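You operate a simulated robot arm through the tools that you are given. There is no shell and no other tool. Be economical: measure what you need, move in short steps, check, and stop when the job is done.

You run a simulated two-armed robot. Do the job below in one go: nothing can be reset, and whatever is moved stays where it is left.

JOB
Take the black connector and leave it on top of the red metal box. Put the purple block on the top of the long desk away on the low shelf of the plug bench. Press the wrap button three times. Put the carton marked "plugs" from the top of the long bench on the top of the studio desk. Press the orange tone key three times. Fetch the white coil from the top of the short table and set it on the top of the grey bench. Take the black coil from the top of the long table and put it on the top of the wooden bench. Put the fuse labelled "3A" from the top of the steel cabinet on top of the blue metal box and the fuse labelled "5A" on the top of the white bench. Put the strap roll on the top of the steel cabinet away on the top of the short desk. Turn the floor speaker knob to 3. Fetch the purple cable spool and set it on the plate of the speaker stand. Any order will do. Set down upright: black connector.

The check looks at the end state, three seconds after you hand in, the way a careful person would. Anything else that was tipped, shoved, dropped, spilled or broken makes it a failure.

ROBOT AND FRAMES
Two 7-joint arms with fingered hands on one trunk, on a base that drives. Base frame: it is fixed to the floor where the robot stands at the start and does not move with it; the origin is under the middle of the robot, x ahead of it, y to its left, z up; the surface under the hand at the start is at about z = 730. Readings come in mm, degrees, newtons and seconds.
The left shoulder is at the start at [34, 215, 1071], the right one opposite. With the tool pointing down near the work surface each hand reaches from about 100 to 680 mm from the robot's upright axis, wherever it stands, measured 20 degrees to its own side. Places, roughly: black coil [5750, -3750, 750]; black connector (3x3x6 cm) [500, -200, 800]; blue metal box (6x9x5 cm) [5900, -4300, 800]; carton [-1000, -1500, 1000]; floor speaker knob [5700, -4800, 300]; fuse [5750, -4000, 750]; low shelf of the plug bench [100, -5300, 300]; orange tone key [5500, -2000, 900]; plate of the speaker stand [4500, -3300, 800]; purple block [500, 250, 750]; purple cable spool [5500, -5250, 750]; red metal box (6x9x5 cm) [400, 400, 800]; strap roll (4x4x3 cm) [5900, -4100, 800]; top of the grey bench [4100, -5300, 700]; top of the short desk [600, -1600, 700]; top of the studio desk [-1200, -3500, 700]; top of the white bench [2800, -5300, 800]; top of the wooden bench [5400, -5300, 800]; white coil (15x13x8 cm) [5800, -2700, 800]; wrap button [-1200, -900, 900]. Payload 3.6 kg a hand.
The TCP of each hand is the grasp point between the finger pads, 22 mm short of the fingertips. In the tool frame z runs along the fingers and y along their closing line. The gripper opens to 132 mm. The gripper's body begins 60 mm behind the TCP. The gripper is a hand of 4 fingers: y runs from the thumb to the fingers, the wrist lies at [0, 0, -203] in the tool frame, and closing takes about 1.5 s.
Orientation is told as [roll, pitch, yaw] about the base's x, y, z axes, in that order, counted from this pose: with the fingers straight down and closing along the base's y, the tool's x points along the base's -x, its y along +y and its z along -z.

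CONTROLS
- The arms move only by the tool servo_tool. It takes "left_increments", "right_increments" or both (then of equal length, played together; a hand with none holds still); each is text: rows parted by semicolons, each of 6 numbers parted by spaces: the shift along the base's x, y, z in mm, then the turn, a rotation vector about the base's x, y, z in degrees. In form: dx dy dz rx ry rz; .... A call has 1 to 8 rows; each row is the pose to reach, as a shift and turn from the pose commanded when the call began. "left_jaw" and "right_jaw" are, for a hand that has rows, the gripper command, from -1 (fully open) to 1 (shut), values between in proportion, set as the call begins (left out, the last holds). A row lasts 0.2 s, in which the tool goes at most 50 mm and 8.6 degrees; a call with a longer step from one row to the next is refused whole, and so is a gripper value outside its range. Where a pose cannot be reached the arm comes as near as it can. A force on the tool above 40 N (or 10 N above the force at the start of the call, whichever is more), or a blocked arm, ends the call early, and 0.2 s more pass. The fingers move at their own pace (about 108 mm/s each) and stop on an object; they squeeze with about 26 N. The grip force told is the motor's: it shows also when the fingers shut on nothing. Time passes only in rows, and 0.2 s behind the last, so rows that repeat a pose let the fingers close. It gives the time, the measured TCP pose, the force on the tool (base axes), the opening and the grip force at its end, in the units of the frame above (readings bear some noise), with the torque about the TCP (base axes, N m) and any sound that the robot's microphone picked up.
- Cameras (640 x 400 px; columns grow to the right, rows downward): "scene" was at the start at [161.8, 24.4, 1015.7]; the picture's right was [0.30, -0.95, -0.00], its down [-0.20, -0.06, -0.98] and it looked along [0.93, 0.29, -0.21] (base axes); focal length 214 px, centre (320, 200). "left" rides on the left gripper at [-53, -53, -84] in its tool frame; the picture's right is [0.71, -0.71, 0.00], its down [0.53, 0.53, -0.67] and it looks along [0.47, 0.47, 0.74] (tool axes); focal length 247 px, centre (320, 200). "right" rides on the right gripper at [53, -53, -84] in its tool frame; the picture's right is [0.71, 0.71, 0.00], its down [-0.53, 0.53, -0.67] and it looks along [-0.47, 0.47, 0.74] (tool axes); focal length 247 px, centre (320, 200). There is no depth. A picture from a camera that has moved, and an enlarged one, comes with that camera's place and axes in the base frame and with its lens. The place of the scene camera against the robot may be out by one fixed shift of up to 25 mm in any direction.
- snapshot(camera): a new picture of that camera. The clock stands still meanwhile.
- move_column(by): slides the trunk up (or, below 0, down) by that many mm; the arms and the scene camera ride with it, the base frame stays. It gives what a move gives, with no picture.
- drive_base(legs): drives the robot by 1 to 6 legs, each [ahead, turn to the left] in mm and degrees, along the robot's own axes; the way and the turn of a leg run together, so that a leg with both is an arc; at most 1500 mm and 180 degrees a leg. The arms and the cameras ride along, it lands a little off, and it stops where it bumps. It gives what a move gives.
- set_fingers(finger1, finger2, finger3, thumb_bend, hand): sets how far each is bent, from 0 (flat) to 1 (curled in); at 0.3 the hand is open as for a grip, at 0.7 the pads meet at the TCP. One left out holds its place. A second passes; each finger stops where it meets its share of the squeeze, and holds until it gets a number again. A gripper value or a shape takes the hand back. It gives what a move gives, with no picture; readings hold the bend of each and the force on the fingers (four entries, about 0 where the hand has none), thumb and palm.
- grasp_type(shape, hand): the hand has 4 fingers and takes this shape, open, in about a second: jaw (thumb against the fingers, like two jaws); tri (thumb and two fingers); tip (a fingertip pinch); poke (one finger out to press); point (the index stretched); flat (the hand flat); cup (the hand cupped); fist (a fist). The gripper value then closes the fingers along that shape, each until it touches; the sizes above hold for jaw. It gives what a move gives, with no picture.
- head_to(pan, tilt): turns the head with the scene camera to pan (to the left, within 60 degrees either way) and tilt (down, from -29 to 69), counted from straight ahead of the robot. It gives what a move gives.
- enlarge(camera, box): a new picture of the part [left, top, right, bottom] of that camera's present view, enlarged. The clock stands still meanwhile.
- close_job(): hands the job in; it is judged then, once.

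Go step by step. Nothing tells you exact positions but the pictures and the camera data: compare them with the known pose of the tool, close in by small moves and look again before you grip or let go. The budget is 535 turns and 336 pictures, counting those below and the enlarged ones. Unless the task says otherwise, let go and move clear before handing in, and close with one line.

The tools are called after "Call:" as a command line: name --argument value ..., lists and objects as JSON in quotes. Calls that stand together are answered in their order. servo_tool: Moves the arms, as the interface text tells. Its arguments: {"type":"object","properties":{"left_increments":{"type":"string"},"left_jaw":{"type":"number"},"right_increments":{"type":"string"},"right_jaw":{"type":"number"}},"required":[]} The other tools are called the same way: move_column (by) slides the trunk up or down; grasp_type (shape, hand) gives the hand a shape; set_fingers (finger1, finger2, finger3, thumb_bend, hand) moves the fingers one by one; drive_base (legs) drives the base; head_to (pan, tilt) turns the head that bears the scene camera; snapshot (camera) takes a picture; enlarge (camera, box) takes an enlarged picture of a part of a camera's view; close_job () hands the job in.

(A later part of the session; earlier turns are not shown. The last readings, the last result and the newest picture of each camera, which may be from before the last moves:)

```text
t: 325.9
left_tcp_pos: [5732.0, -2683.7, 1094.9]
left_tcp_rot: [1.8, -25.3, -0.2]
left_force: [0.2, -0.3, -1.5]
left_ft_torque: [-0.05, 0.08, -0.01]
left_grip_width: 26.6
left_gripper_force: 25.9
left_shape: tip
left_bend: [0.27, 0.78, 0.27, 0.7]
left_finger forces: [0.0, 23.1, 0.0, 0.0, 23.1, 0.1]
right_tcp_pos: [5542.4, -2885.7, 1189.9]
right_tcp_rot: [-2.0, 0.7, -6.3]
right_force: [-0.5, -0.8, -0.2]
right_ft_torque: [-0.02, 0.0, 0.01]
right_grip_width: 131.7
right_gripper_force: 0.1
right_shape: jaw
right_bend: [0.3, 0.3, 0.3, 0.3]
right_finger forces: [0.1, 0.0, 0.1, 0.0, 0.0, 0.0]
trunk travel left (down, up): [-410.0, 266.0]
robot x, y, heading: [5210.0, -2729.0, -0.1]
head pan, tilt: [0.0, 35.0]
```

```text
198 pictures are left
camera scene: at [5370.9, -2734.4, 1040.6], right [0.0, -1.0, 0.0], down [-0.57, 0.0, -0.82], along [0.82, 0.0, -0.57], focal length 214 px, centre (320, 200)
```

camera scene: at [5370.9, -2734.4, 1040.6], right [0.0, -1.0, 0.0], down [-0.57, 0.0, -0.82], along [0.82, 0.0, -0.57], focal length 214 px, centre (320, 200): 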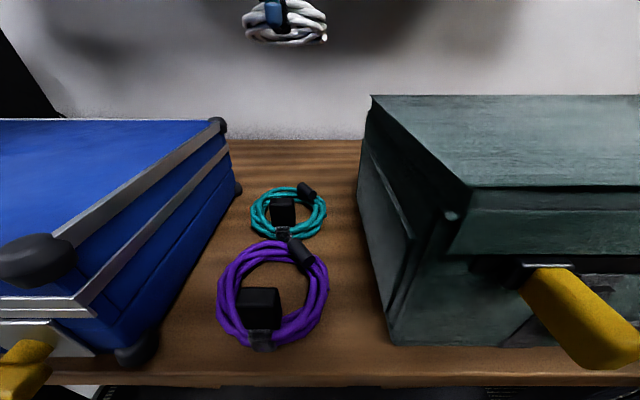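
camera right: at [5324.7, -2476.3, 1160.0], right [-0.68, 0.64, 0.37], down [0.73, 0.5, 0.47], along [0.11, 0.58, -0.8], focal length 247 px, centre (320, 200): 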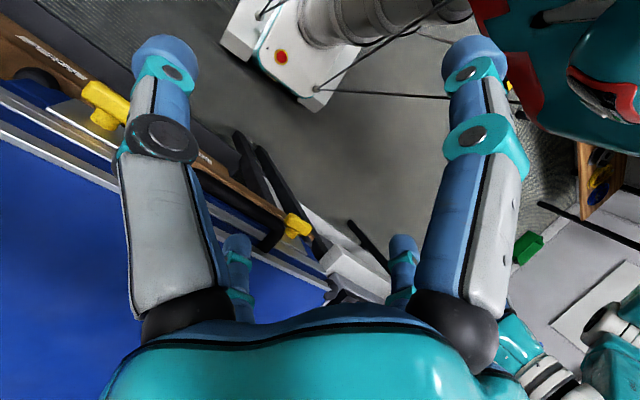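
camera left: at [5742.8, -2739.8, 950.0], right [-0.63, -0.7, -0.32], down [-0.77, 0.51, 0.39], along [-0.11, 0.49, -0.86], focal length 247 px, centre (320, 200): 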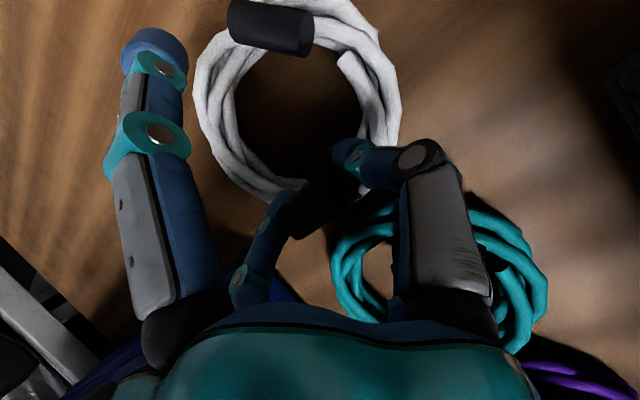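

The white coil is held and the others are undisturbed. I'm pulling the arm in and reversing out along the same safe line.

Call:
servo_tool --left_increments "-40 25 20 0 0 0; -80 50 40 0 0 0; -110 80 50 0 0 0"

Call:
drive_base --legs '[[-60, 0], [0, 11], [-650, 0]]'

Call:
head_to --pan -50 --tilt 45

Call:
snapshot --camera "scene"

Call:
head_to --pan 60 --tilt 45

Call:
snapshot --camera "scene"

```text
refused: row 1 steps farther than a row can; nothing moved
```

```text
t: 330.8
left_tcp_pos: [5012.2, -2708.0, 1094.0]
left_tcp_rot: [1.7, -25.5, 10.8]
left_force: [-0.8, -0.1, -1.8]
left_ft_torque: [-0.03, 0.05, -0.03]
left_grip_width: 26.6
left_gripper_force: 25.9
left_shape: tip
left_bend: [0.27, 0.78, 0.27, 0.7]
left_finger forces: [0.0, 23.2, 0.1, 0.0, 23.3, 0.0]
right_tcp_pos: [4865.7, -2944.0, 1190.5]
right_tcp_rot: [-2.0, 0.5, 4.9]
right_force: [-0.1, -0.3, -0.3]
right_ft_torque: [0.0, 0.01, 0.01]
right_grip_width: 131.8
right_gripper_force: 0.0
right_shape: jaw
right_bend: [0.3, 0.3, 0.3, 0.3]
right_finger forces: [0.0, 0.0, 0.1, 0.0, 0.0, 0.1]
trunk travel left (down, up): [-410.0, 266.0]
robot x, y, heading: [4507.1, -2853.8, 11.2]
head pan, tilt: [0.0, 35.0]
```

```text
t: 332.0
left_tcp_pos: [5014.4, -2708.5, 1094.1]
left_tcp_rot: [1.7, -25.6, 10.9]
left_force: [0.0, 0.1, -2.6]
left_ft_torque: [-0.05, 0.05, 0.0]
left_grip_width: 26.6
left_gripper_force: 25.9
left_shape: tip
left_bend: [0.27, 0.78, 0.27, 0.7]
left_finger forces: [0.0, 23.1, 0.1, 0.1, 23.3, 0.1]
right_tcp_pos: [4867.2, -2942.1, 1190.7]
right_tcp_rot: [-1.9, 0.7, 4.9]
right_force: [0.5, 0.2, 0.0]
right_ft_torque: [-0.01, 0.01, 0.0]
right_grip_width: 132.2
right_gripper_force: 0.1
right_shape: jaw
right_bend: [0.3, 0.3, 0.3, 0.3]
right_finger forces: [0.1, 0.0, 0.1, 0.0, 0.0, 0.0]
trunk travel left (down, up): [-410.0, 266.0]
robot x, y, heading: [4509.6, -2852.6, 11.2]
head pan, tilt: [-50.0, 45.0]
```

```text
197 pictures are left
camera scene: at [4645.5, -2893.0, 1025.7], right [-0.63, -0.78, 0.0], down [-0.55, 0.44, -0.71], along [0.55, -0.45, -0.71], focal length 214 px, centre (320, 200)
```

scene: 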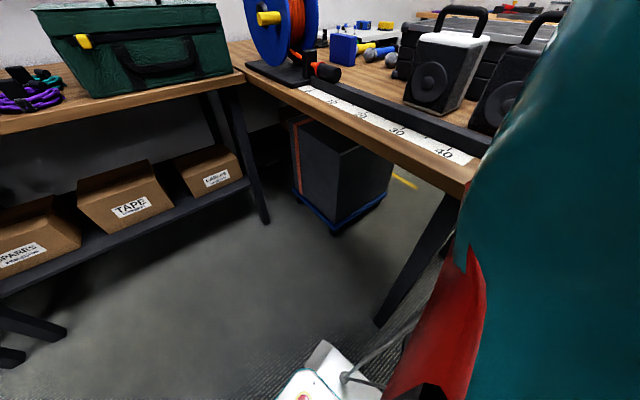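

```text
t: 333.9
left_tcp_pos: [5014.5, -2709.0, 1093.8]
left_tcp_rot: [1.7, -25.5, 10.7]
left_force: [-0.3, 0.8, -2.5]
left_ft_torque: [0.0, 0.06, 0.02]
left_grip_width: 26.6
left_gripper_force: 26.5
left_shape: tip
left_bend: [0.27, 0.78, 0.27, 0.7]
left_finger forces: [0.1, 23.2, 0.1, 0.0, 23.2, 0.0]
right_tcp_pos: [4867.2, -2943.9, 1190.2]
right_tcp_rot: [-1.9, 0.7, 4.9]
right_force: [0.4, -0.2, -0.4]
right_ft_torque: [0.0, 0.02, 0.0]
right_grip_width: 132.2
right_gripper_force: 0.1
right_shape: jaw
right_bend: [0.3, 0.3, 0.3, 0.3]
right_finger forces: [0.0, 0.0, 0.1, 0.0, 0.0, 0.1]
trunk travel left (down, up): [-410.0, 266.0]
robot x, y, heading: [4509.7, -2852.8, 11.0]
head pan, tilt: [60.0, 45.0]
```

```text
196 pictures are left
camera scene: at [4608.8, -2765.0, 1025.7], right [0.95, -0.33, 0.0], down [-0.23, -0.67, -0.71], along [0.23, 0.67, -0.71], focal length 214 px, centre (320, 200)
```

scene: 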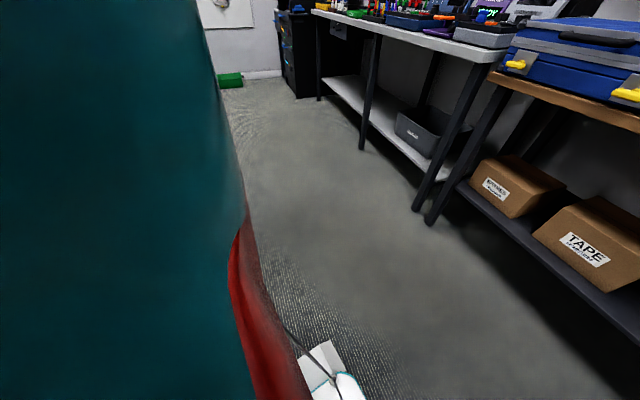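

Call:
drive_base --legs '[[0, 4], [-550, 0]]'

Call:
drive_base --legs '[[-450, 0]]'

Call:
drive_base --legs '[[0, -37]]'

Call:
drive_base --legs '[[0, -37]]'

Call:
head_to --pan 20 --tilt 25

Call:
snapshot --camera "scene"

```text
t: 337.5
left_tcp_pos: [4466.3, -2817.7, 1094.3]
left_tcp_rot: [1.7, -25.5, 14.8]
left_force: [-0.3, 0.3, -1.5]
left_ft_torque: [-0.04, 0.02, -0.04]
left_grip_width: 26.6
left_gripper_force: 25.8
left_shape: tip
left_bend: [0.27, 0.78, 0.27, 0.7]
left_finger forces: [0.0, 23.3, 0.0, 0.0, 23.3, 0.0]
right_tcp_pos: [4336.7, -3061.2, 1190.9]
right_tcp_rot: [-2.0, 0.5, 8.9]
right_force: [0.0, 0.0, 0.0]
right_ft_torque: [0.0, -0.02, 0.01]
right_grip_width: 131.6
right_gripper_force: 0.1
right_shape: jaw
right_bend: [0.3, 0.3, 0.3, 0.3]
right_finger forces: [0.1, 0.1, 0.0, 0.0, 0.0, 0.1]
trunk travel left (down, up): [-410.0, 266.0]
robot x, y, heading: [3971.7, -2991.4, 15.0]
head pan, tilt: [60.0, 45.0]
```

```text
t: 340.2
left_tcp_pos: [4035.0, -2931.9, 1094.4]
left_tcp_rot: [1.6, -25.5, 14.9]
left_force: [0.0, -0.2, -2.5]
left_ft_torque: [-0.06, 0.08, 0.01]
left_grip_width: 26.6
left_gripper_force: 26.2
left_shape: tip
left_bend: [0.27, 0.78, 0.27, 0.7]
left_finger forces: [0.0, 23.2, 0.0, 0.0, 23.3, 0.1]
right_tcp_pos: [3905.6, -3177.5, 1192.3]
right_tcp_rot: [-1.9, 0.6, 9.0]
right_force: [-0.4, 0.3, -0.6]
right_ft_torque: [-0.03, -0.03, 0.01]
right_grip_width: 132.1
right_gripper_force: 0.1
right_shape: jaw
right_bend: [0.3, 0.3, 0.3, 0.3]
right_finger forces: [0.0, 0.1, 0.0, 0.0, 0.1, 0.0]
trunk travel left (down, up): [-410.0, 266.0]
robot x, y, heading: [3543.8, -3107.7, 14.9]
head pan, tilt: [60.0, 45.0]
```

```text
t: 342.4
left_tcp_pos: [4040.0, -3264.4, 1095.9]
left_tcp_rot: [1.6, -25.6, -22.1]
left_force: [0.2, -0.2, -1.9]
left_ft_torque: [0.03, 0.03, 0.0]
left_grip_width: 26.7
left_gripper_force: 25.8
left_shape: tip
left_bend: [0.27, 0.78, 0.27, 0.7]
left_finger forces: [0.1, 23.3, 0.0, 0.1, 23.2, 0.1]
right_tcp_pos: [3788.9, -3381.1, 1193.0]
right_tcp_rot: [-1.8, 0.7, -28.0]
right_force: [0.4, 0.5, -0.4]
right_ft_torque: [-0.03, 0.0, 0.03]
right_grip_width: 132.0
right_gripper_force: 0.1
right_shape: jaw
right_bend: [0.3, 0.3, 0.3, 0.3]
right_finger forces: [0.0, 0.0, 0.0, 0.1, 0.1, 0.1]
trunk travel left (down, up): [-410.0, 266.0]
robot x, y, heading: [3555.2, -3077.7, -22.2]
head pan, tilt: [60.0, 45.0]
```

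```text
t: 344.6
left_tcp_pos: [3831.4, -3522.2, 1095.3]
left_tcp_rot: [1.7, -25.5, -59.4]
left_force: [0.4, -0.3, -1.7]
left_ft_torque: [0.05, 0.07, -0.01]
left_grip_width: 27.0
left_gripper_force: 25.8
left_shape: tip
left_bend: [0.27, 0.78, 0.27, 0.7]
left_finger forces: [0.1, 24.4, 0.1, 0.0, 24.4, 0.1]
right_tcp_pos: [3560.6, -3465.6, 1192.2]
right_tcp_rot: [-1.8, 0.8, -65.2]
right_force: [-0.2, -0.8, -0.3]
right_ft_torque: [0.03, 0.01, -0.01]
right_grip_width: 131.7
right_gripper_force: 0.0
right_shape: jaw
right_bend: [0.3, 0.3, 0.3, 0.3]
right_finger forces: [0.1, 0.0, 0.1, 0.0, 0.0, 0.0]
trunk travel left (down, up): [-410.0, 266.0]
robot x, y, heading: [3581.3, -3068.3, -59.4]
head pan, tilt: [60.0, 45.0]
```

```text
t: 345.7
left_tcp_pos: [3831.1, -3520.9, 1096.5]
left_tcp_rot: [1.6, -25.5, -59.2]
left_force: [-0.2, -0.3, -1.9]
left_ft_torque: [0.04, 0.04, -0.01]
left_grip_width: 26.6
left_gripper_force: 26.2
left_shape: tip
left_bend: [0.27, 0.78, 0.27, 0.7]
left_finger forces: [0.0, 24.6, 0.0, 0.0, 24.6, 0.1]
right_tcp_pos: [3561.4, -3463.2, 1192.2]
right_tcp_rot: [-1.9, 0.7, -65.3]
right_force: [1.0, 0.5, -0.5]
right_ft_torque: [-0.02, 0.03, 0.0]
right_grip_width: 132.0
right_gripper_force: 0.1
right_shape: jaw
right_bend: [0.3, 0.3, 0.3, 0.3]
right_finger forces: [0.0, 0.1, 0.0, 0.0, 0.1, 0.0]
trunk travel left (down, up): [-410.0, 266.0]
robot x, y, heading: [3580.6, -3066.5, -59.3]
head pan, tilt: [20.0, 25.0]
```

```text
195 pictures are left
camera scene: at [3686.6, -3194.6, 1056.3], right [-0.63, -0.77, 0.0], down [-0.33, 0.27, -0.91], along [0.7, -0.57, -0.42], focal length 214 px, centre (320, 200)
```

scene: 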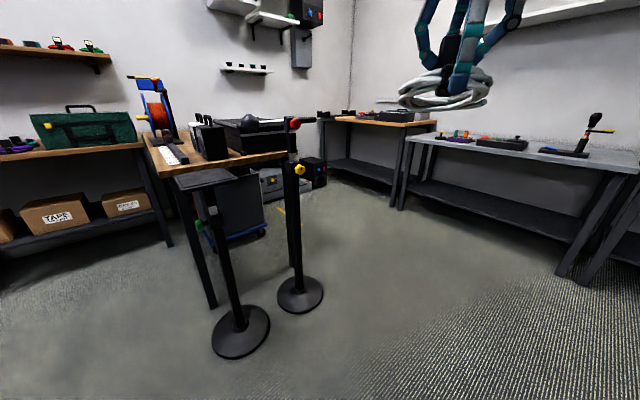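

I now have a clear path to the grey bench, so I'm delivering the white coil first.

Call:
drive_base --legs '[[0, -13], [1400, 0], [0, -17]]'

Call:
head_to --pan 0 --tilt 25

Call:
snapshot --camera "scene"

```text
t: 354.5
left_tcp_pos: [4001.9, -4927.6, 1096.8]
left_tcp_rot: [1.8, -25.5, -89.1]
left_force: [-0.1, -0.2, -2.5]
left_ft_torque: [0.07, 0.01, -0.05]
left_grip_width: 26.5
left_gripper_force: 26.2
left_shape: tip
left_bend: [0.27, 0.78, 0.27, 0.7]
left_finger forces: [0.0, 24.6, 0.1, 0.0, 24.5, 0.1]
right_tcp_pos: [3794.4, -4742.6, 1192.0]
right_tcp_rot: [-1.9, 0.8, -94.9]
right_force: [0.0, 0.0, 1.3]
right_ft_torque: [0.01, -0.05, 0.01]
right_grip_width: 132.0
right_gripper_force: 0.2
right_shape: jaw
right_bend: [0.3, 0.3, 0.3, 0.3]
right_finger forces: [0.0, 0.0, 0.1, 0.0, 0.1, 0.0]
trunk travel left (down, up): [-410.0, 266.0]
robot x, y, heading: [4025.0, -4409.9, -89.0]
head pan, tilt: [20.0, 25.0]
```

```text
t: 355.3
left_tcp_pos: [4002.6, -4927.6, 1096.6]
left_tcp_rot: [1.7, -25.5, -89.0]
left_force: [-0.7, -0.3, -1.7]
left_ft_torque: [0.05, 0.04, -0.05]
left_grip_width: 26.6
left_gripper_force: 26.0
left_shape: tip
left_bend: [0.27, 0.78, 0.27, 0.7]
left_finger forces: [0.1, 24.5, 0.1, 0.0, 24.6, 0.1]
right_tcp_pos: [3795.8, -4742.9, 1193.1]
right_tcp_rot: [-1.9, 0.8, -95.0]
right_force: [0.0, -0.5, 0.6]
right_ft_torque: [-0.02, -0.02, 0.01]
right_grip_width: 132.3
right_gripper_force: 0.0
right_shape: jaw
right_bend: [0.3, 0.3, 0.3, 0.3]
right_finger forces: [0.0, 0.0, 0.0, 0.0, 0.0, 0.0]
trunk travel left (down, up): [-410.0, 266.0]
robot x, y, heading: [4023.8, -4408.1, -89.1]
head pan, tilt: [0.0, 25.0]
```

```text
194 pictures are left
camera scene: at [4023.3, -4580.9, 1056.3], right [-1.0, -0.02, 0.0], down [-0.01, 0.42, -0.91], along [0.01, -0.91, -0.42], focal length 214 px, centre (320, 200)
```

scene: 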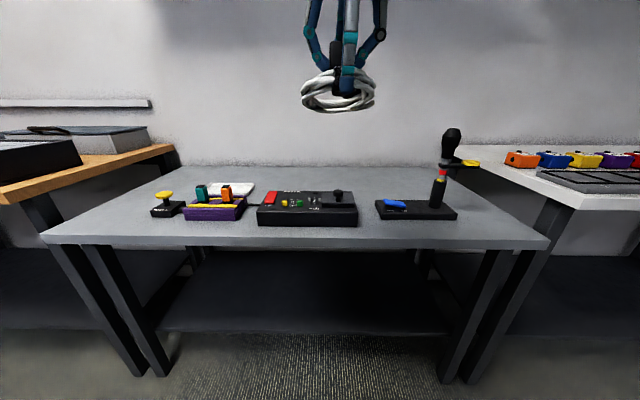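

There is free space at the left end of the grey bench, near [4650,-5190]. I'm repositioning the robot.

Call:
drive_base --legs '[[0, 32]]'

Call:
drive_base --legs '[[0, 30], [470, 0]]'

Call:
drive_base --legs '[[0, -32]]'

Call:
drive_base --legs '[[0, -30]]'

Call:
head_to --pan 10 --tilt 35

Call:
snapshot --camera "scene"

```text
t: 357.3
left_tcp_pos: [4281.4, -4859.5, 1097.0]
left_tcp_rot: [1.7, -25.5, -57.0]
left_force: [0.3, 0.1, -1.7]
left_ft_torque: [0.03, 0.06, -0.02]
left_grip_width: 26.2
left_gripper_force: 26.2
left_shape: tip
left_bend: [0.27, 0.78, 0.27, 0.7]
left_finger forces: [0.1, 24.5, 0.0, 0.0, 24.5, 0.1]
right_tcp_pos: [4009.4, -4812.6, 1193.8]
right_tcp_rot: [-1.9, 0.7, -62.9]
right_force: [-0.6, -1.1, 0.7]
right_ft_torque: [-0.03, 0.01, 0.04]
right_grip_width: 132.0
right_gripper_force: 0.1
right_shape: jaw
right_bend: [0.3, 0.3, 0.3, 0.3]
right_finger forces: [0.0, 0.1, 0.1, 0.0, 0.0, 0.1]
trunk travel left (down, up): [-410.0, 266.0]
robot x, y, heading: [4003.9, -4420.2, -56.9]
head pan, tilt: [0.0, 25.0]
```

```text
t: 361.7
left_tcp_pos: [4887.7, -4874.4, 1097.6]
left_tcp_rot: [1.7, -25.5, -27.1]
left_force: [-0.7, -0.6, -1.7]
left_ft_torque: [0.0, 0.05, 0.02]
left_grip_width: 26.4
left_gripper_force: 26.0
left_shape: tip
left_bend: [0.27, 0.78, 0.27, 0.7]
left_finger forces: [0.0, 24.7, 0.1, 0.1, 24.6, 0.0]
right_tcp_pos: [4628.3, -4970.6, 1193.3]
right_tcp_rot: [-1.9, 0.7, -33.0]
right_force: [-0.1, 0.4, 0.0]
right_ft_torque: [0.05, 0.01, 0.02]
right_grip_width: 131.8
right_gripper_force: 0.1
right_shape: jaw
right_bend: [0.3, 0.3, 0.3, 0.3]
right_finger forces: [0.1, 0.1, 0.0, 0.0, 0.0, 0.1]
trunk travel left (down, up): [-410.0, 266.0]
robot x, y, heading: [4429.1, -4640.3, -26.8]
head pan, tilt: [0.0, 25.0]
```

```text
t: 363.7
left_tcp_pos: [4692.9, -5086.4, 1098.3]
left_tcp_rot: [1.7, -25.5, -59.0]
left_force: [-0.3, 0.6, -2.2]
left_ft_torque: [0.05, 0.02, -0.02]
left_grip_width: 26.6
left_gripper_force: 26.2
left_shape: tip
left_bend: [0.27, 0.78, 0.27, 0.7]
left_finger forces: [0.0, 24.6, 0.1, 0.0, 24.6, 0.1]
right_tcp_pos: [4421.5, -5030.9, 1194.4]
right_tcp_rot: [-1.9, 0.7, -64.9]
right_force: [0.4, 0.0, 0.3]
right_ft_torque: [0.01, -0.03, -0.03]
right_grip_width: 132.0
right_gripper_force: 0.0
right_shape: jaw
right_bend: [0.3, 0.3, 0.3, 0.3]
right_finger forces: [0.0, 0.0, 0.1, 0.0, 0.0, 0.0]
trunk travel left (down, up): [-410.0, 266.0]
robot x, y, heading: [4448.5, -4624.5, -58.8]
head pan, tilt: [0.0, 25.0]
```

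```text
t: 365.6
left_tcp_pos: [4425.0, -5147.8, 1098.2]
left_tcp_rot: [1.7, -25.6, -89.5]
left_force: [0.7, 0.4, -2.6]
left_ft_torque: [0.06, 0.02, -0.04]
left_grip_width: 26.1
left_gripper_force: 26.8
left_shape: tip
left_bend: [0.27, 0.78, 0.27, 0.7]
left_finger forces: [0.0, 24.6, 0.0, 0.0, 24.7, 0.1]
right_tcp_pos: [4220.2, -4962.9, 1194.3]
right_tcp_rot: [-1.9, 0.8, -95.4]
right_force: [-0.9, -1.0, -0.8]
right_ft_torque: [0.04, -0.02, 0.01]
right_grip_width: 132.0
right_gripper_force: 0.0
right_shape: jaw
right_bend: [0.3, 0.3, 0.3, 0.3]
right_finger forces: [0.0, 0.0, 0.1, 0.0, 0.0, 0.1]
trunk travel left (down, up): [-410.0, 266.0]
robot x, y, heading: [4473.9, -4629.0, -89.2]
head pan, tilt: [0.0, 25.0]
```

```text
t: 366.3
left_tcp_pos: [4426.6, -5146.0, 1099.5]
left_tcp_rot: [1.7, -25.6, -89.5]
left_force: [0.1, 0.2, -1.3]
left_ft_torque: [0.06, 0.03, -0.01]
left_grip_width: 26.5
left_gripper_force: 25.7
left_shape: tip
left_bend: [0.27, 0.78, 0.27, 0.7]
left_finger forces: [0.0, 24.7, 0.0, 0.1, 24.7, 0.1]
right_tcp_pos: [4222.2, -4959.9, 1195.6]
right_tcp_rot: [-1.9, 0.6, -95.4]
right_force: [0.6, -0.3, 0.1]
right_ft_torque: [0.02, 0.04, 0.0]
right_grip_width: 132.0
right_gripper_force: 0.1
right_shape: jaw
right_bend: [0.3, 0.3, 0.3, 0.3]
right_finger forces: [0.2, 0.0, 0.0, 0.0, 0.0, 0.1]
trunk travel left (down, up): [-410.0, 266.0]
robot x, y, heading: [4473.8, -4627.6, -89.1]
head pan, tilt: [10.0, 35.0]
```

```text
193 pictures are left
camera scene: at [4487.4, -4793.9, 1040.7], right [-0.98, -0.19, 0.0], down [-0.11, 0.56, -0.82], along [0.16, -0.8, -0.57], focal length 214 px, centre (320, 200)
```

scene: 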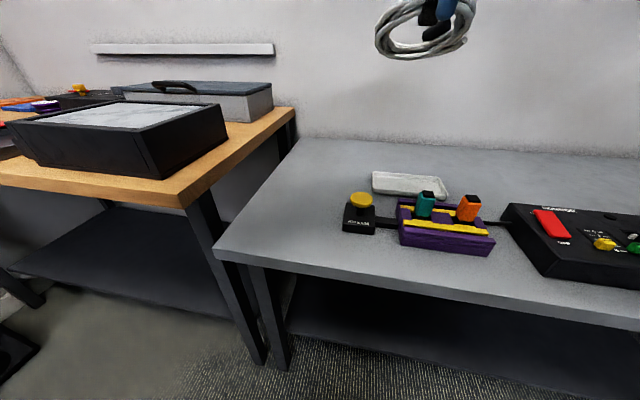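

The free patch at the bench's left end is centred near [4610,-5190], z≈730. I'm moving the coil over it and descending.

Call:
servo_tool --left_increments "46 0 0 0 0 0; 92 0 -20 0 0 0; 138 0 -40 0 0 0; 182 0 -60 0 0 0; 182 0 -105 0 0 0; 182 0 -150 0 0 0; 182 0 -195 0 0 0; 182 0 -240 0 0 0"

Call:
snapshot --camera "scene"

Call:
snapshot --camera "left"

```text
refused: row 2 steps farther than a row can; nothing moved
```

```text
192 pictures are left
camera scene: at [4487.4, -4793.9, 1040.7], right [-0.98, -0.19, 0.0], down [-0.11, 0.56, -0.82], along [0.16, -0.8, -0.57], focal length 214 px, centre (320, 200)
```

scene: 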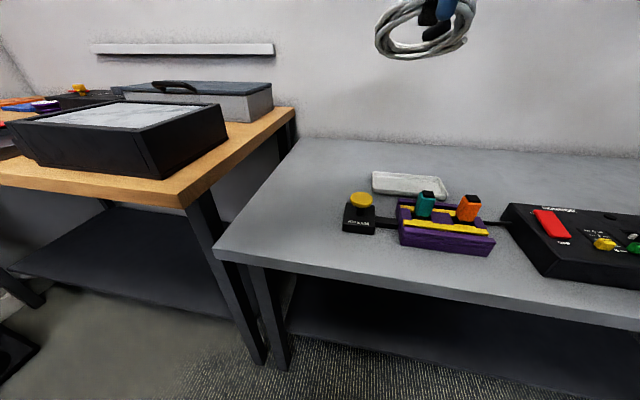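

```text
191 pictures are left
camera left: at [4370.4, -5158.5, 1195.8], right [-0.71, 0.62, -0.32], down [0.5, 0.77, 0.39], along [0.49, 0.12, -0.86], focal length 247 px, centre (320, 200)
```

left: 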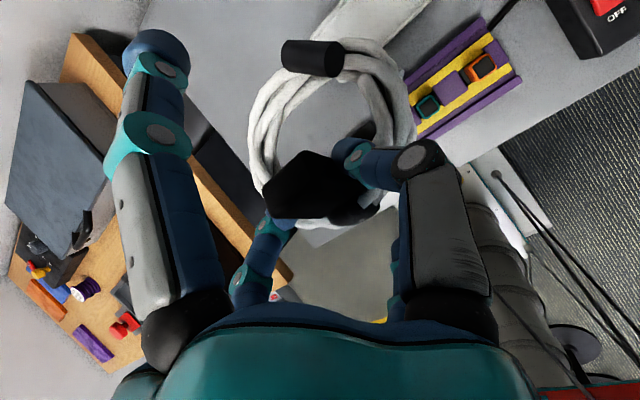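

Call:
servo_tool --left_increments "46 0 0 0 0 0; 92 0 0 0 0 0; 138 0 -10 0 0 0; 180 0 -30 0 0 0; 182 0 -78 0 0 0; 182 0 -126 0 0 0; 182 0 -174 0 0 0; 182 0 -222 0 0 0"

Call:
snapshot --camera "scene"

Call:
snapshot --camera "left"

```text
t: 368.1
left_tcp_pos: [4607.9, -5146.4, 878.2]
left_tcp_rot: [1.6, -25.5, -89.6]
left_force: [0.4, -1.2, -3.1]
left_ft_torque: [0.03, 0.0, 0.01]
left_grip_width: 26.5
left_gripper_force: 26.0
left_shape: tip
left_bend: [0.27, 0.78, 0.27, 0.7]
left_finger forces: [0.1, 24.5, 0.0, 0.0, 24.8, 0.0]
right_tcp_pos: [4219.4, -4960.8, 1194.0]
right_tcp_rot: [-1.9, 0.7, -95.4]
right_force: [0.0, 0.6, 0.3]
right_ft_torque: [0.01, 0.01, 0.0]
right_grip_width: 132.1
right_gripper_force: 0.0
right_shape: jaw
right_bend: [0.3, 0.3, 0.3, 0.3]
right_finger forces: [0.0, 0.1, 0.0, 0.0, 0.0, 0.1]
trunk travel left (down, up): [-410.0, 266.0]
robot x, y, heading: [4472.0, -4626.3, -89.2]
head pan, tilt: [10.0, 35.0]
```

```text
190 pictures are left
camera scene: at [4486.5, -4794.6, 1040.5], right [-0.98, -0.19, 0.0], down [-0.11, 0.56, -0.82], along [0.16, -0.8, -0.57], focal length 214 px, centre (320, 200)
```

scene: 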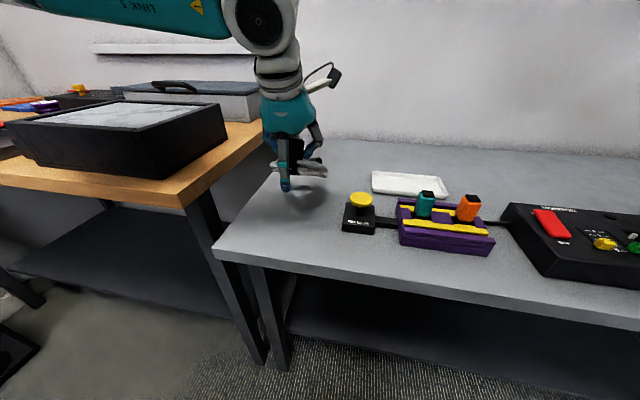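

```text
189 pictures are left
camera left: at [4550.6, -5158.9, 973.8], right [-0.71, 0.62, -0.32], down [0.5, 0.77, 0.39], along [0.49, 0.12, -0.86], focal length 247 px, centre (320, 200)
```

left: 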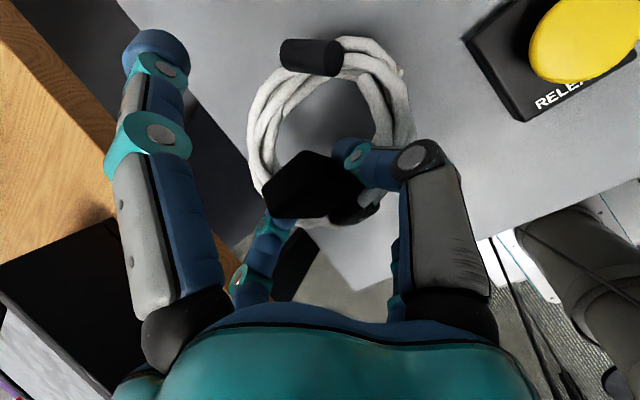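

Call:
servo_tool --left_increments "0 0 -35 0 0 0; 0 0 -60 0 0 0; 0 0 -72 0 0 0; 0 0 -78 0 0 0; 0 0 -83 0 0 0"

Call:
enlarge --camera "scene" --box '[220, 130, 400, 260]'

```text
t: 369.3
left_tcp_pos: [4607.4, -5145.4, 794.5]
left_tcp_rot: [1.7, -25.5, -89.5]
left_force: [0.3, 3.8, 3.2]
left_ft_torque: [-0.16, 0.13, -0.03]
left_grip_width: 26.8
left_gripper_force: 26.5
left_shape: tip
left_bend: [0.27, 0.78, 0.27, 0.7]
left_finger forces: [0.0, 26.9, 0.0, 0.1, 26.6, 0.1]
right_tcp_pos: [4219.5, -4959.7, 1196.5]
right_tcp_rot: [-2.0, 0.7, -95.4]
right_force: [0.8, 0.0, -0.2]
right_ft_torque: [-0.01, 0.02, -0.01]
right_grip_width: 131.9
right_gripper_force: 0.0
right_shape: jaw
right_bend: [0.3, 0.3, 0.3, 0.3]
right_finger forces: [0.0, 0.0, 0.0, 0.1, 0.1, 0.0]
trunk travel left (down, up): [-410.0, 266.0]
robot x, y, heading: [4471.1, -4626.6, -88.9]
head pan, tilt: [10.0, 35.0]
```

```text
3.08 times, centred on (310, 195) of scene
camera zoom: at [4486.4, -4793.6, 1040.7], right [-0.98, -0.19, 0.0], down [-0.11, 0.56, -0.82], along [0.16, -0.8, -0.57], focal length 660 px, centre (351, 215)
```

zoom: 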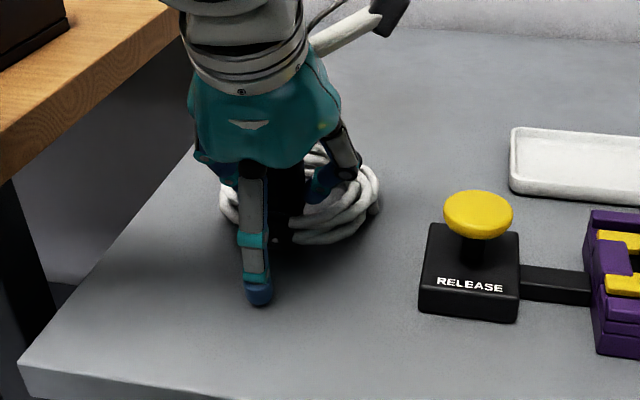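

Call:
servo_tool --left_increments "0 0 -2 0 0 0; 0 0 -4 0 0 0; 0 0 -4 0 0 0"

Call:
servo_tool --left_increments "0 0 0 0 0 0; 0 0 0 0 0 0; 0 0 0 0 0 0; 0 0 0 0 0 0; 0 0 0 0 0 0" --left_jaw -0.4

Call:
servo_tool --left_increments "0 15 35 0 0 0; 0 25 80 0 0 0; 0 40 125 0 0 0; 0 60 170 0 0 0; 0 80 210 0 0 0; 0 110 250 0 0 0"

Call:
snapshot --camera "scene"

```text
t: 370.1
left_tcp_pos: [4606.0, -5146.6, 791.3]
left_tcp_rot: [1.6, -25.7, -89.6]
left_force: [1.0, 3.4, 12.2]
left_ft_torque: [-0.18, 0.04, -0.02]
left_grip_width: 26.9
left_gripper_force: 26.3
left_shape: tip
left_bend: [0.27, 0.78, 0.27, 0.7]
left_finger forces: [0.0, 28.9, 0.0, 0.0, 28.3, 0.1]
right_tcp_pos: [4219.8, -4959.4, 1195.3]
right_tcp_rot: [-1.8, 0.6, -95.3]
right_force: [0.4, -0.7, 0.2]
right_ft_torque: [-0.03, -0.03, 0.0]
right_grip_width: 132.3
right_gripper_force: 0.0
right_shape: jaw
right_bend: [0.3, 0.3, 0.3, 0.3]
right_finger forces: [0.0, 0.0, 0.1, 0.1, 0.0, 0.0]
trunk travel left (down, up): [-410.0, 266.0]
robot x, y, heading: [4474.2, -4627.6, -89.1]
head pan, tilt: [10.0, 35.0]
```

```text
t: 371.3
left_tcp_pos: [4607.7, -5145.8, 790.1]
left_tcp_rot: [1.7, -25.6, -89.4]
left_force: [0.1, 0.5, 0.9]
left_ft_torque: [-0.03, 0.0, -0.01]
left_grip_width: 91.9
left_gripper_force: 0.0
left_shape: tip
left_bend: [0.11, 0.28, 0.11, 0.65]
left_finger forces: [0.0, 0.0, 0.1, 0.0, 0.0, 0.0]
right_tcp_pos: [4219.4, -4961.4, 1194.3]
right_tcp_rot: [-2.0, 0.7, -95.5]
right_force: [-0.3, 0.3, 0.0]
right_ft_torque: [0.02, 0.02, -0.01]
right_grip_width: 132.1
right_gripper_force: 0.0
right_shape: jaw
right_bend: [0.3, 0.3, 0.3, 0.3]
right_finger forces: [0.0, 0.0, 0.1, 0.0, 0.1, 0.0]
trunk travel left (down, up): [-410.0, 266.0]
robot x, y, heading: [4468.6, -4628.3, -89.0]
head pan, tilt: [10.0, 35.0]
```

```text
t: 372.7
left_tcp_pos: [4606.4, -5035.4, 1041.5]
left_tcp_rot: [1.8, -25.5, -89.4]
left_force: [0.8, 0.1, 0.8]
left_ft_torque: [0.03, -0.01, -0.02]
left_grip_width: 92.1
left_gripper_force: 0.0
left_shape: tip
left_bend: [0.11, 0.28, 0.11, 0.65]
left_finger forces: [0.0, 0.0, 0.0, 0.0, 0.0, 0.0]
right_tcp_pos: [4219.7, -4959.9, 1196.1]
right_tcp_rot: [-1.9, 0.6, -95.5]
right_force: [0.3, 0.3, -0.7]
right_ft_torque: [-0.01, 0.0, 0.0]
right_grip_width: 131.9
right_gripper_force: 0.0
right_shape: jaw
right_bend: [0.3, 0.3, 0.3, 0.3]
right_finger forces: [0.1, 0.0, 0.0, 0.1, 0.1, 0.0]
trunk travel left (down, up): [-410.0, 266.0]
robot x, y, heading: [4474.4, -4626.3, -89.0]
head pan, tilt: [10.0, 35.0]
```

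```text
187 pictures are left
camera scene: at [4486.3, -4793.5, 1040.7], right [-0.98, -0.19, 0.0], down [-0.11, 0.56, -0.82], along [0.16, -0.8, -0.57], focal length 214 px, centre (320, 200)
```

scene: 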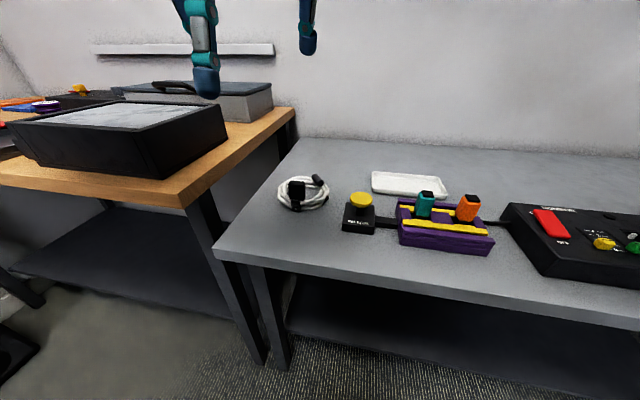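

The white coil is on the grey bench. I'm levelling the left hand and heading east toward the long table's far end and the cabinet.

Call:
servo_tool --left_increments "0 20 30 8.4 0 0; 0 40 60 16.8 0 0; 0 60 80 25 0 0"

Call:
drive_base --legs '[[-80, 38]]'

Call:
drive_base --legs '[[0, 38]]'

Call:
drive_base --legs '[[0, 25], [450, 0]]'

Call:
head_to --pan 10 --tilt 15

Call:
snapshot --camera "scene"

```text
t: 373.5
left_tcp_pos: [4608.3, -4977.2, 1120.6]
left_tcp_rot: [1.9, -0.6, -89.7]
left_force: [0.8, -0.3, -0.3]
left_ft_torque: [0.01, 0.03, 0.02]
left_grip_width: 92.0
left_gripper_force: 0.0
left_shape: tip
left_bend: [0.11, 0.28, 0.11, 0.65]
left_finger forces: [0.1, 0.0, 0.1, 0.0, 0.0, 0.0]
right_tcp_pos: [4220.5, -4961.0, 1195.8]
right_tcp_rot: [-2.0, 0.8, -95.4]
right_force: [0.5, 0.6, 0.3]
right_ft_torque: [0.0, -0.02, 0.01]
right_grip_width: 131.9
right_gripper_force: 0.0
right_shape: jaw
right_bend: [0.3, 0.3, 0.3, 0.3]
right_finger forces: [0.0, 0.0, 0.0, 0.0, 0.0, 0.0]
trunk travel left (down, up): [-410.0, 266.0]
robot x, y, heading: [4471.9, -4623.4, -88.9]
head pan, tilt: [10.0, 35.0]
```

```text
t: 375.7
left_tcp_pos: [4765.4, -4746.3, 1120.3]
left_tcp_rot: [1.9, -0.6, -51.9]
left_force: [-0.4, -0.1, -0.1]
left_ft_torque: [-0.02, 0.05, 0.04]
left_grip_width: 92.1
left_gripper_force: 0.0
left_shape: tip
left_bend: [0.11, 0.28, 0.11, 0.65]
left_finger forces: [0.0, 0.1, 0.0, 0.0, 0.0, 0.1]
right_tcp_pos: [4449.0, -4969.9, 1195.4]
right_tcp_rot: [-2.0, 0.6, -57.8]
right_force: [0.5, 0.7, -0.4]
right_ft_torque: [-0.01, 0.02, 0.0]
right_grip_width: 131.9
right_gripper_force: 0.1
right_shape: jaw
right_bend: [0.3, 0.3, 0.3, 0.3]
right_finger forces: [0.0, 0.0, 0.0, 0.1, 0.1, 0.0]
trunk travel left (down, up): [-410.0, 266.0]
robot x, y, heading: [4424.3, -4568.0, -51.2]
head pan, tilt: [10.0, 35.0]
```

```text
t: 378.0
left_tcp_pos: [4808.4, -4499.1, 1120.4]
left_tcp_rot: [1.9, -0.7, -13.7]
left_force: [-0.2, 0.7, 0.7]
left_ft_torque: [0.0, 0.02, 0.03]
left_grip_width: 92.1
left_gripper_force: 0.2
left_shape: tip
left_bend: [0.11, 0.28, 0.11, 0.65]
left_finger forces: [0.1, 0.1, 0.0, 0.0, 0.0, 0.0]
right_tcp_pos: [4698.2, -4870.2, 1194.3]
right_tcp_rot: [-2.0, 0.7, -19.5]
right_force: [0.3, 0.5, 0.5]
right_ft_torque: [0.0, -0.01, -0.02]
right_grip_width: 132.0
right_gripper_force: 0.1
right_shape: jaw
right_bend: [0.3, 0.3, 0.3, 0.3]
right_finger forces: [0.0, 0.0, 0.0, 0.0, 0.0, 0.0]
trunk travel left (down, up): [-410.0, 266.0]
robot x, y, heading: [4423.3, -4599.0, -13.2]
head pan, tilt: [10.0, 35.0]
```

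```text
t: 382.0
left_tcp_pos: [5167.4, -4250.0, 1121.5]
left_tcp_rot: [1.9, -0.5, 11.6]
left_force: [-0.9, 0.1, -0.2]
left_ft_torque: [0.0, 0.03, 0.0]
left_grip_width: 92.5
left_gripper_force: 0.0
left_shape: tip
left_bend: [0.11, 0.28, 0.11, 0.65]
left_finger forces: [0.1, 0.1, 0.0, 0.0, 0.0, 0.1]
right_tcp_pos: [5227.2, -4632.1, 1196.2]
right_tcp_rot: [-1.9, 0.7, 5.8]
right_force: [0.3, -0.2, 0.4]
right_ft_torque: [-0.01, 0.01, 0.02]
right_grip_width: 132.1
right_gripper_force: 0.2
right_shape: jaw
right_bend: [0.3, 0.3, 0.3, 0.3]
right_finger forces: [0.0, 0.0, 0.0, 0.1, 0.0, 0.1]
trunk travel left (down, up): [-410.0, 266.0]
robot x, y, heading: [4864.7, -4506.6, 12.0]
head pan, tilt: [10.0, 35.0]
```

```text
t: 382.8
left_tcp_pos: [5166.7, -4249.4, 1120.9]
left_tcp_rot: [2.0, -0.6, 11.6]
left_force: [-0.1, 0.0, -1.4]
left_ft_torque: [0.01, -0.02, -0.01]
left_grip_width: 92.1
left_gripper_force: 0.0
left_shape: tip
left_bend: [0.11, 0.28, 0.11, 0.65]
left_finger forces: [0.1, 0.0, 0.0, 0.0, 0.0, 0.0]
right_tcp_pos: [5225.6, -4633.4, 1197.6]
right_tcp_rot: [-1.9, 0.7, 5.8]
right_force: [0.5, 0.6, -0.2]
right_ft_torque: [-0.01, 0.0, -0.01]
right_grip_width: 132.2
right_gripper_force: 0.1
right_shape: jaw
right_bend: [0.3, 0.3, 0.3, 0.3]
right_finger forces: [0.0, 0.1, 0.0, 0.0, 0.1, 0.0]
trunk travel left (down, up): [-410.0, 266.0]
robot x, y, heading: [4865.0, -4506.8, 12.2]
head pan, tilt: [10.0, 15.0]
```

```text
186 pictures are left
camera scene: at [5018.1, -4458.4, 1072.5], right [0.38, -0.93, 0.0], down [-0.24, -0.1, -0.97], along [0.89, 0.37, -0.26], focal length 214 px, centre (320, 200)
```

scene: 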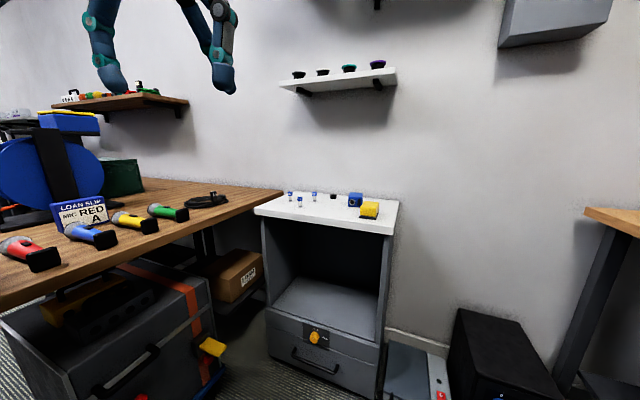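

Call:
enlarge --camera "scene" --box '[140, 170, 420, 260]'

Call:
enlarge --camera "scene" --box '[370, 290, 560, 400]'

```text
2.29 times, centred on (280, 215) of scene
camera zoom: at [5018.1, -4458.4, 1072.5], right [0.38, -0.93, 0.0], down [-0.24, -0.1, -0.97], along [0.89, 0.37, -0.26], focal length 490 px, centre (411, 166)
```

zoom: 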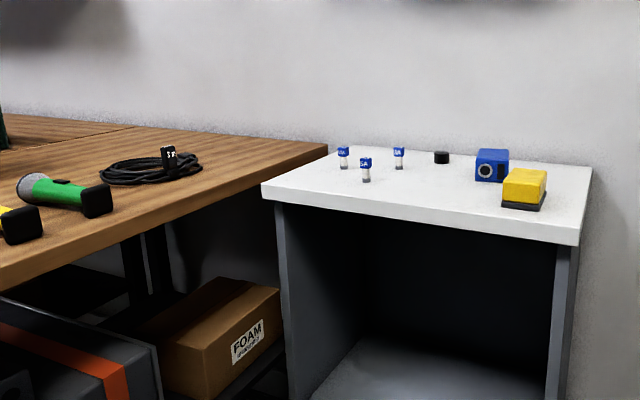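

```text
3.37 times, centred on (465, 345) of scene
camera zoom: at [5018.1, -4458.4, 1072.5], right [0.38, -0.93, 0.0], down [-0.24, -0.1, -0.97], along [0.89, 0.37, -0.26], focal length 722 px, centre (-168, -288)
```

zoom: 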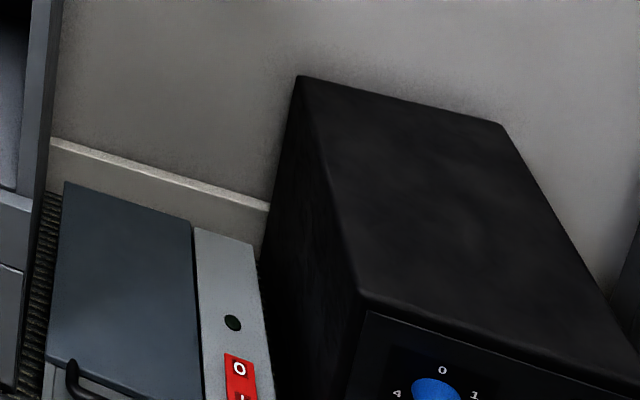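

I see the black coil on the long table, three labelled fuses, the strap roll, the blue box on the cabinet and the speaker's blue dial. I'm moving closer to the coil.

Call:
drive_base --legs '[[0, 27], [540, 0]]'

Call:
head_to --pan 15 --tilt 30

Call:
snapshot --camera "scene"

```text
t: 387.4
left_tcp_pos: [5435.9, -3794.8, 1120.7]
left_tcp_rot: [1.9, -0.6, 38.7]
left_force: [0.0, 0.0, 0.0]
left_ft_torque: [-0.06, 0.03, 0.0]
left_grip_width: 92.4
left_gripper_force: 0.0
left_shape: tip
left_bend: [0.11, 0.28, 0.11, 0.65]
left_finger forces: [0.0, 0.0, 0.1, 0.1, 0.0, 0.1]
right_tcp_pos: [5663.0, -4107.4, 1196.9]
right_tcp_rot: [-1.9, 0.7, 32.9]
right_force: [0.1, 0.5, -0.4]
right_ft_torque: [-0.03, 0.01, 0.01]
right_grip_width: 132.0
right_gripper_force: 0.1
right_shape: jaw
right_bend: [0.3, 0.3, 0.3, 0.3]
right_finger forces: [0.0, 0.0, 0.0, 0.1, 0.1, 0.0]
trunk travel left (down, up): [-410.0, 266.0]
robot x, y, heading: [5280.2, -4166.8, 39.4]
head pan, tilt: [10.0, 15.0]
```

```text
t: 388.1
left_tcp_pos: [5435.6, -3795.7, 1122.8]
left_tcp_rot: [1.8, -0.6, 38.7]
left_force: [0.6, -0.6, 0.1]
left_ft_torque: [0.0, 0.03, -0.02]
left_grip_width: 92.3
left_gripper_force: 0.1
left_shape: tip
left_bend: [0.11, 0.28, 0.11, 0.65]
left_finger forces: [0.0, 0.0, 0.0, 0.0, 0.0, 0.0]
right_tcp_pos: [5662.8, -4109.9, 1197.7]
right_tcp_rot: [-2.0, 0.7, 32.8]
right_force: [-0.7, -0.1, -0.1]
right_ft_torque: [-0.01, -0.04, 0.01]
right_grip_width: 131.8
right_gripper_force: 0.0
right_shape: jaw
right_bend: [0.3, 0.3, 0.3, 0.3]
right_finger forces: [0.1, 0.0, 0.0, 0.1, 0.0, 0.0]
trunk travel left (down, up): [-410.0, 266.0]
robot x, y, heading: [5275.5, -4159.3, 39.6]
head pan, tilt: [15.0, 30.0]
```

```text
183 pictures are left
camera scene: at [5386.4, -4042.4, 1048.4], right [0.81, -0.58, 0.0], down [-0.29, -0.41, -0.87], along [0.51, 0.7, -0.5], focal length 214 px, centre (320, 200)
```

scene: 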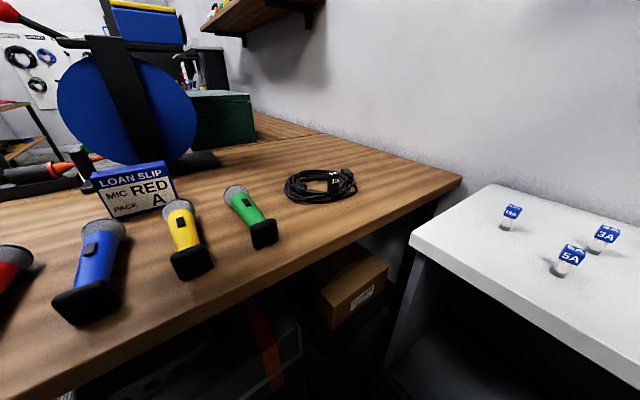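

Call:
enlarge --camera "scene" --box '[260, 140, 390, 230]'

Call:
enlarge --camera "scene" --box '[400, 170, 640, 320]'

```text
4.44 times, centred on (325, 185) of scene
camera zoom: at [5386.4, -4042.4, 1048.4], right [0.81, -0.58, 0.0], down [-0.29, -0.41, -0.87], along [0.51, 0.7, -0.5], focal length 953 px, centre (298, 267)
```

zoom: 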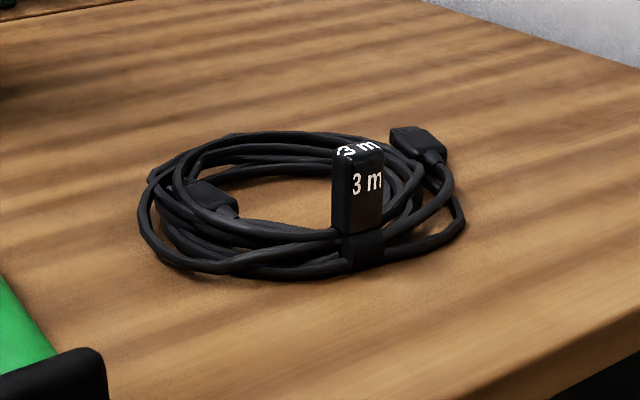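

```text
2.67 times, centred on (520, 245) of scene
camera zoom: at [5386.4, -4042.4, 1048.4], right [0.81, -0.58, 0.0], down [-0.29, -0.41, -0.87], along [0.51, 0.7, -0.5], focal length 572 px, centre (-213, 80)
```

zoom: 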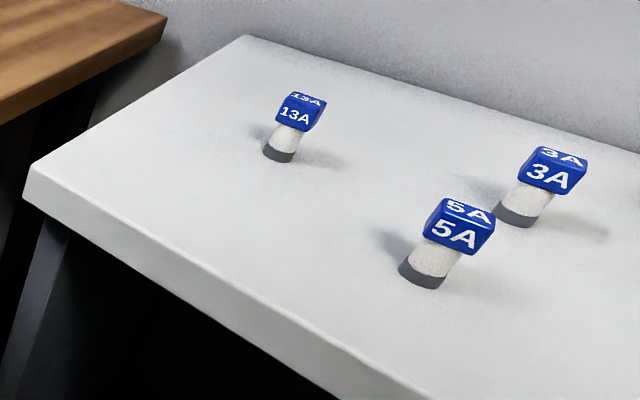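

The black coil carries an upright "3 m" tag I can pinch. I'm moving the left hand over it with a forward tilt.

Call:
servo_tool --left_increments "40 12 -10 3 -4 0; 80 24 -20 6 -8 0; 120 36 -40 9 -11 0; 155 48 -60 12.7 -15.4 0; 185 56 -85 12.7 -15.4 0; 205 63 -110 12.7 -15.4 0" --left_jaw -1

Call:
snapshot --camera "left"

Call:
snapshot --camera "scene"

```text
t: 389.5
left_tcp_pos: [5640.5, -3731.0, 1011.7]
left_tcp_rot: [2.2, -20.6, 38.7]
left_force: [0.8, -0.3, 0.4]
left_ft_torque: [0.02, -0.01, -0.01]
left_grip_width: 132.0
left_gripper_force: 0.1
left_shape: tip
left_bend: [0.11, 0.3, 0.11, 0.3]
left_finger forces: [0.0, 0.0, 0.1, 0.0, 0.0, 0.0]
right_tcp_pos: [5663.0, -4109.1, 1197.1]
right_tcp_rot: [-1.9, 0.7, 32.9]
right_force: [-0.8, 0.5, 0.2]
right_ft_torque: [-0.01, -0.04, 0.04]
right_grip_width: 132.1
right_gripper_force: 0.2
right_shape: jaw
right_bend: [0.3, 0.3, 0.3, 0.3]
right_finger forces: [0.0, 0.1, 0.0, 0.1, 0.1, 0.0]
trunk travel left (down, up): [-410.0, 266.0]
robot x, y, heading: [5282.9, -4161.6, 39.4]
head pan, tilt: [15.0, 30.0]
```

```text
180 pictures are left
camera left: at [5691.6, -3762.5, 1105.7], right [-0.07, -0.96, -0.27], down [-0.89, -0.07, 0.46], along [-0.46, 0.27, -0.84], focal length 247 px, centre (320, 200)
```

left: 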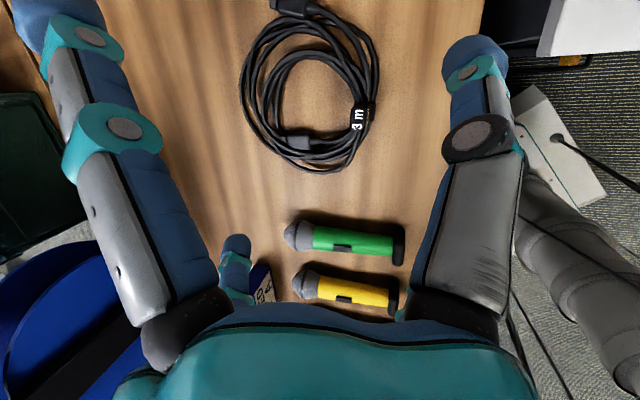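

```text
179 pictures are left
camera scene: at [5386.8, -4042.2, 1048.3], right [0.81, -0.58, 0.0], down [-0.29, -0.41, -0.87], along [0.51, 0.7, -0.5], focal length 214 px, centre (320, 200)
```

scene: 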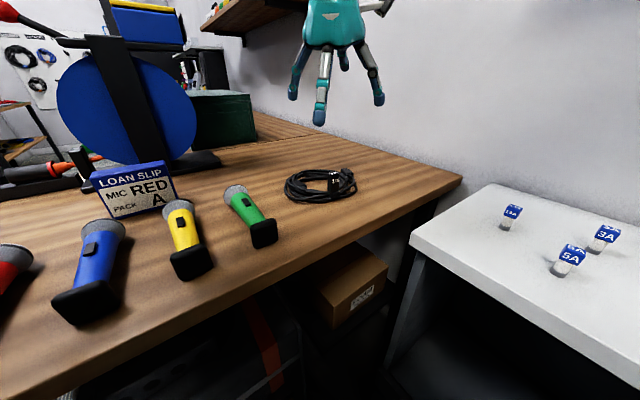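

Call:
enlarge --camera "left" --box '[230, 0, 410, 190]'

```text
2.11 times, centred on (320, 95) of left
camera zoom: at [5691.6, -3762.5, 1105.7], right [-0.07, -0.96, -0.27], down [-0.89, -0.07, 0.46], along [-0.46, 0.27, -0.84], focal length 520 px, centre (320, 421)
```

zoom: 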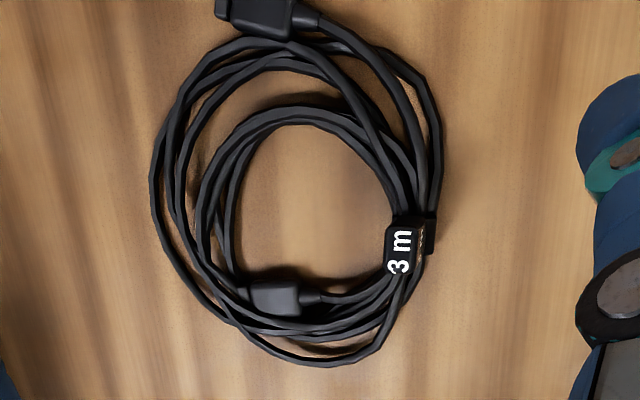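

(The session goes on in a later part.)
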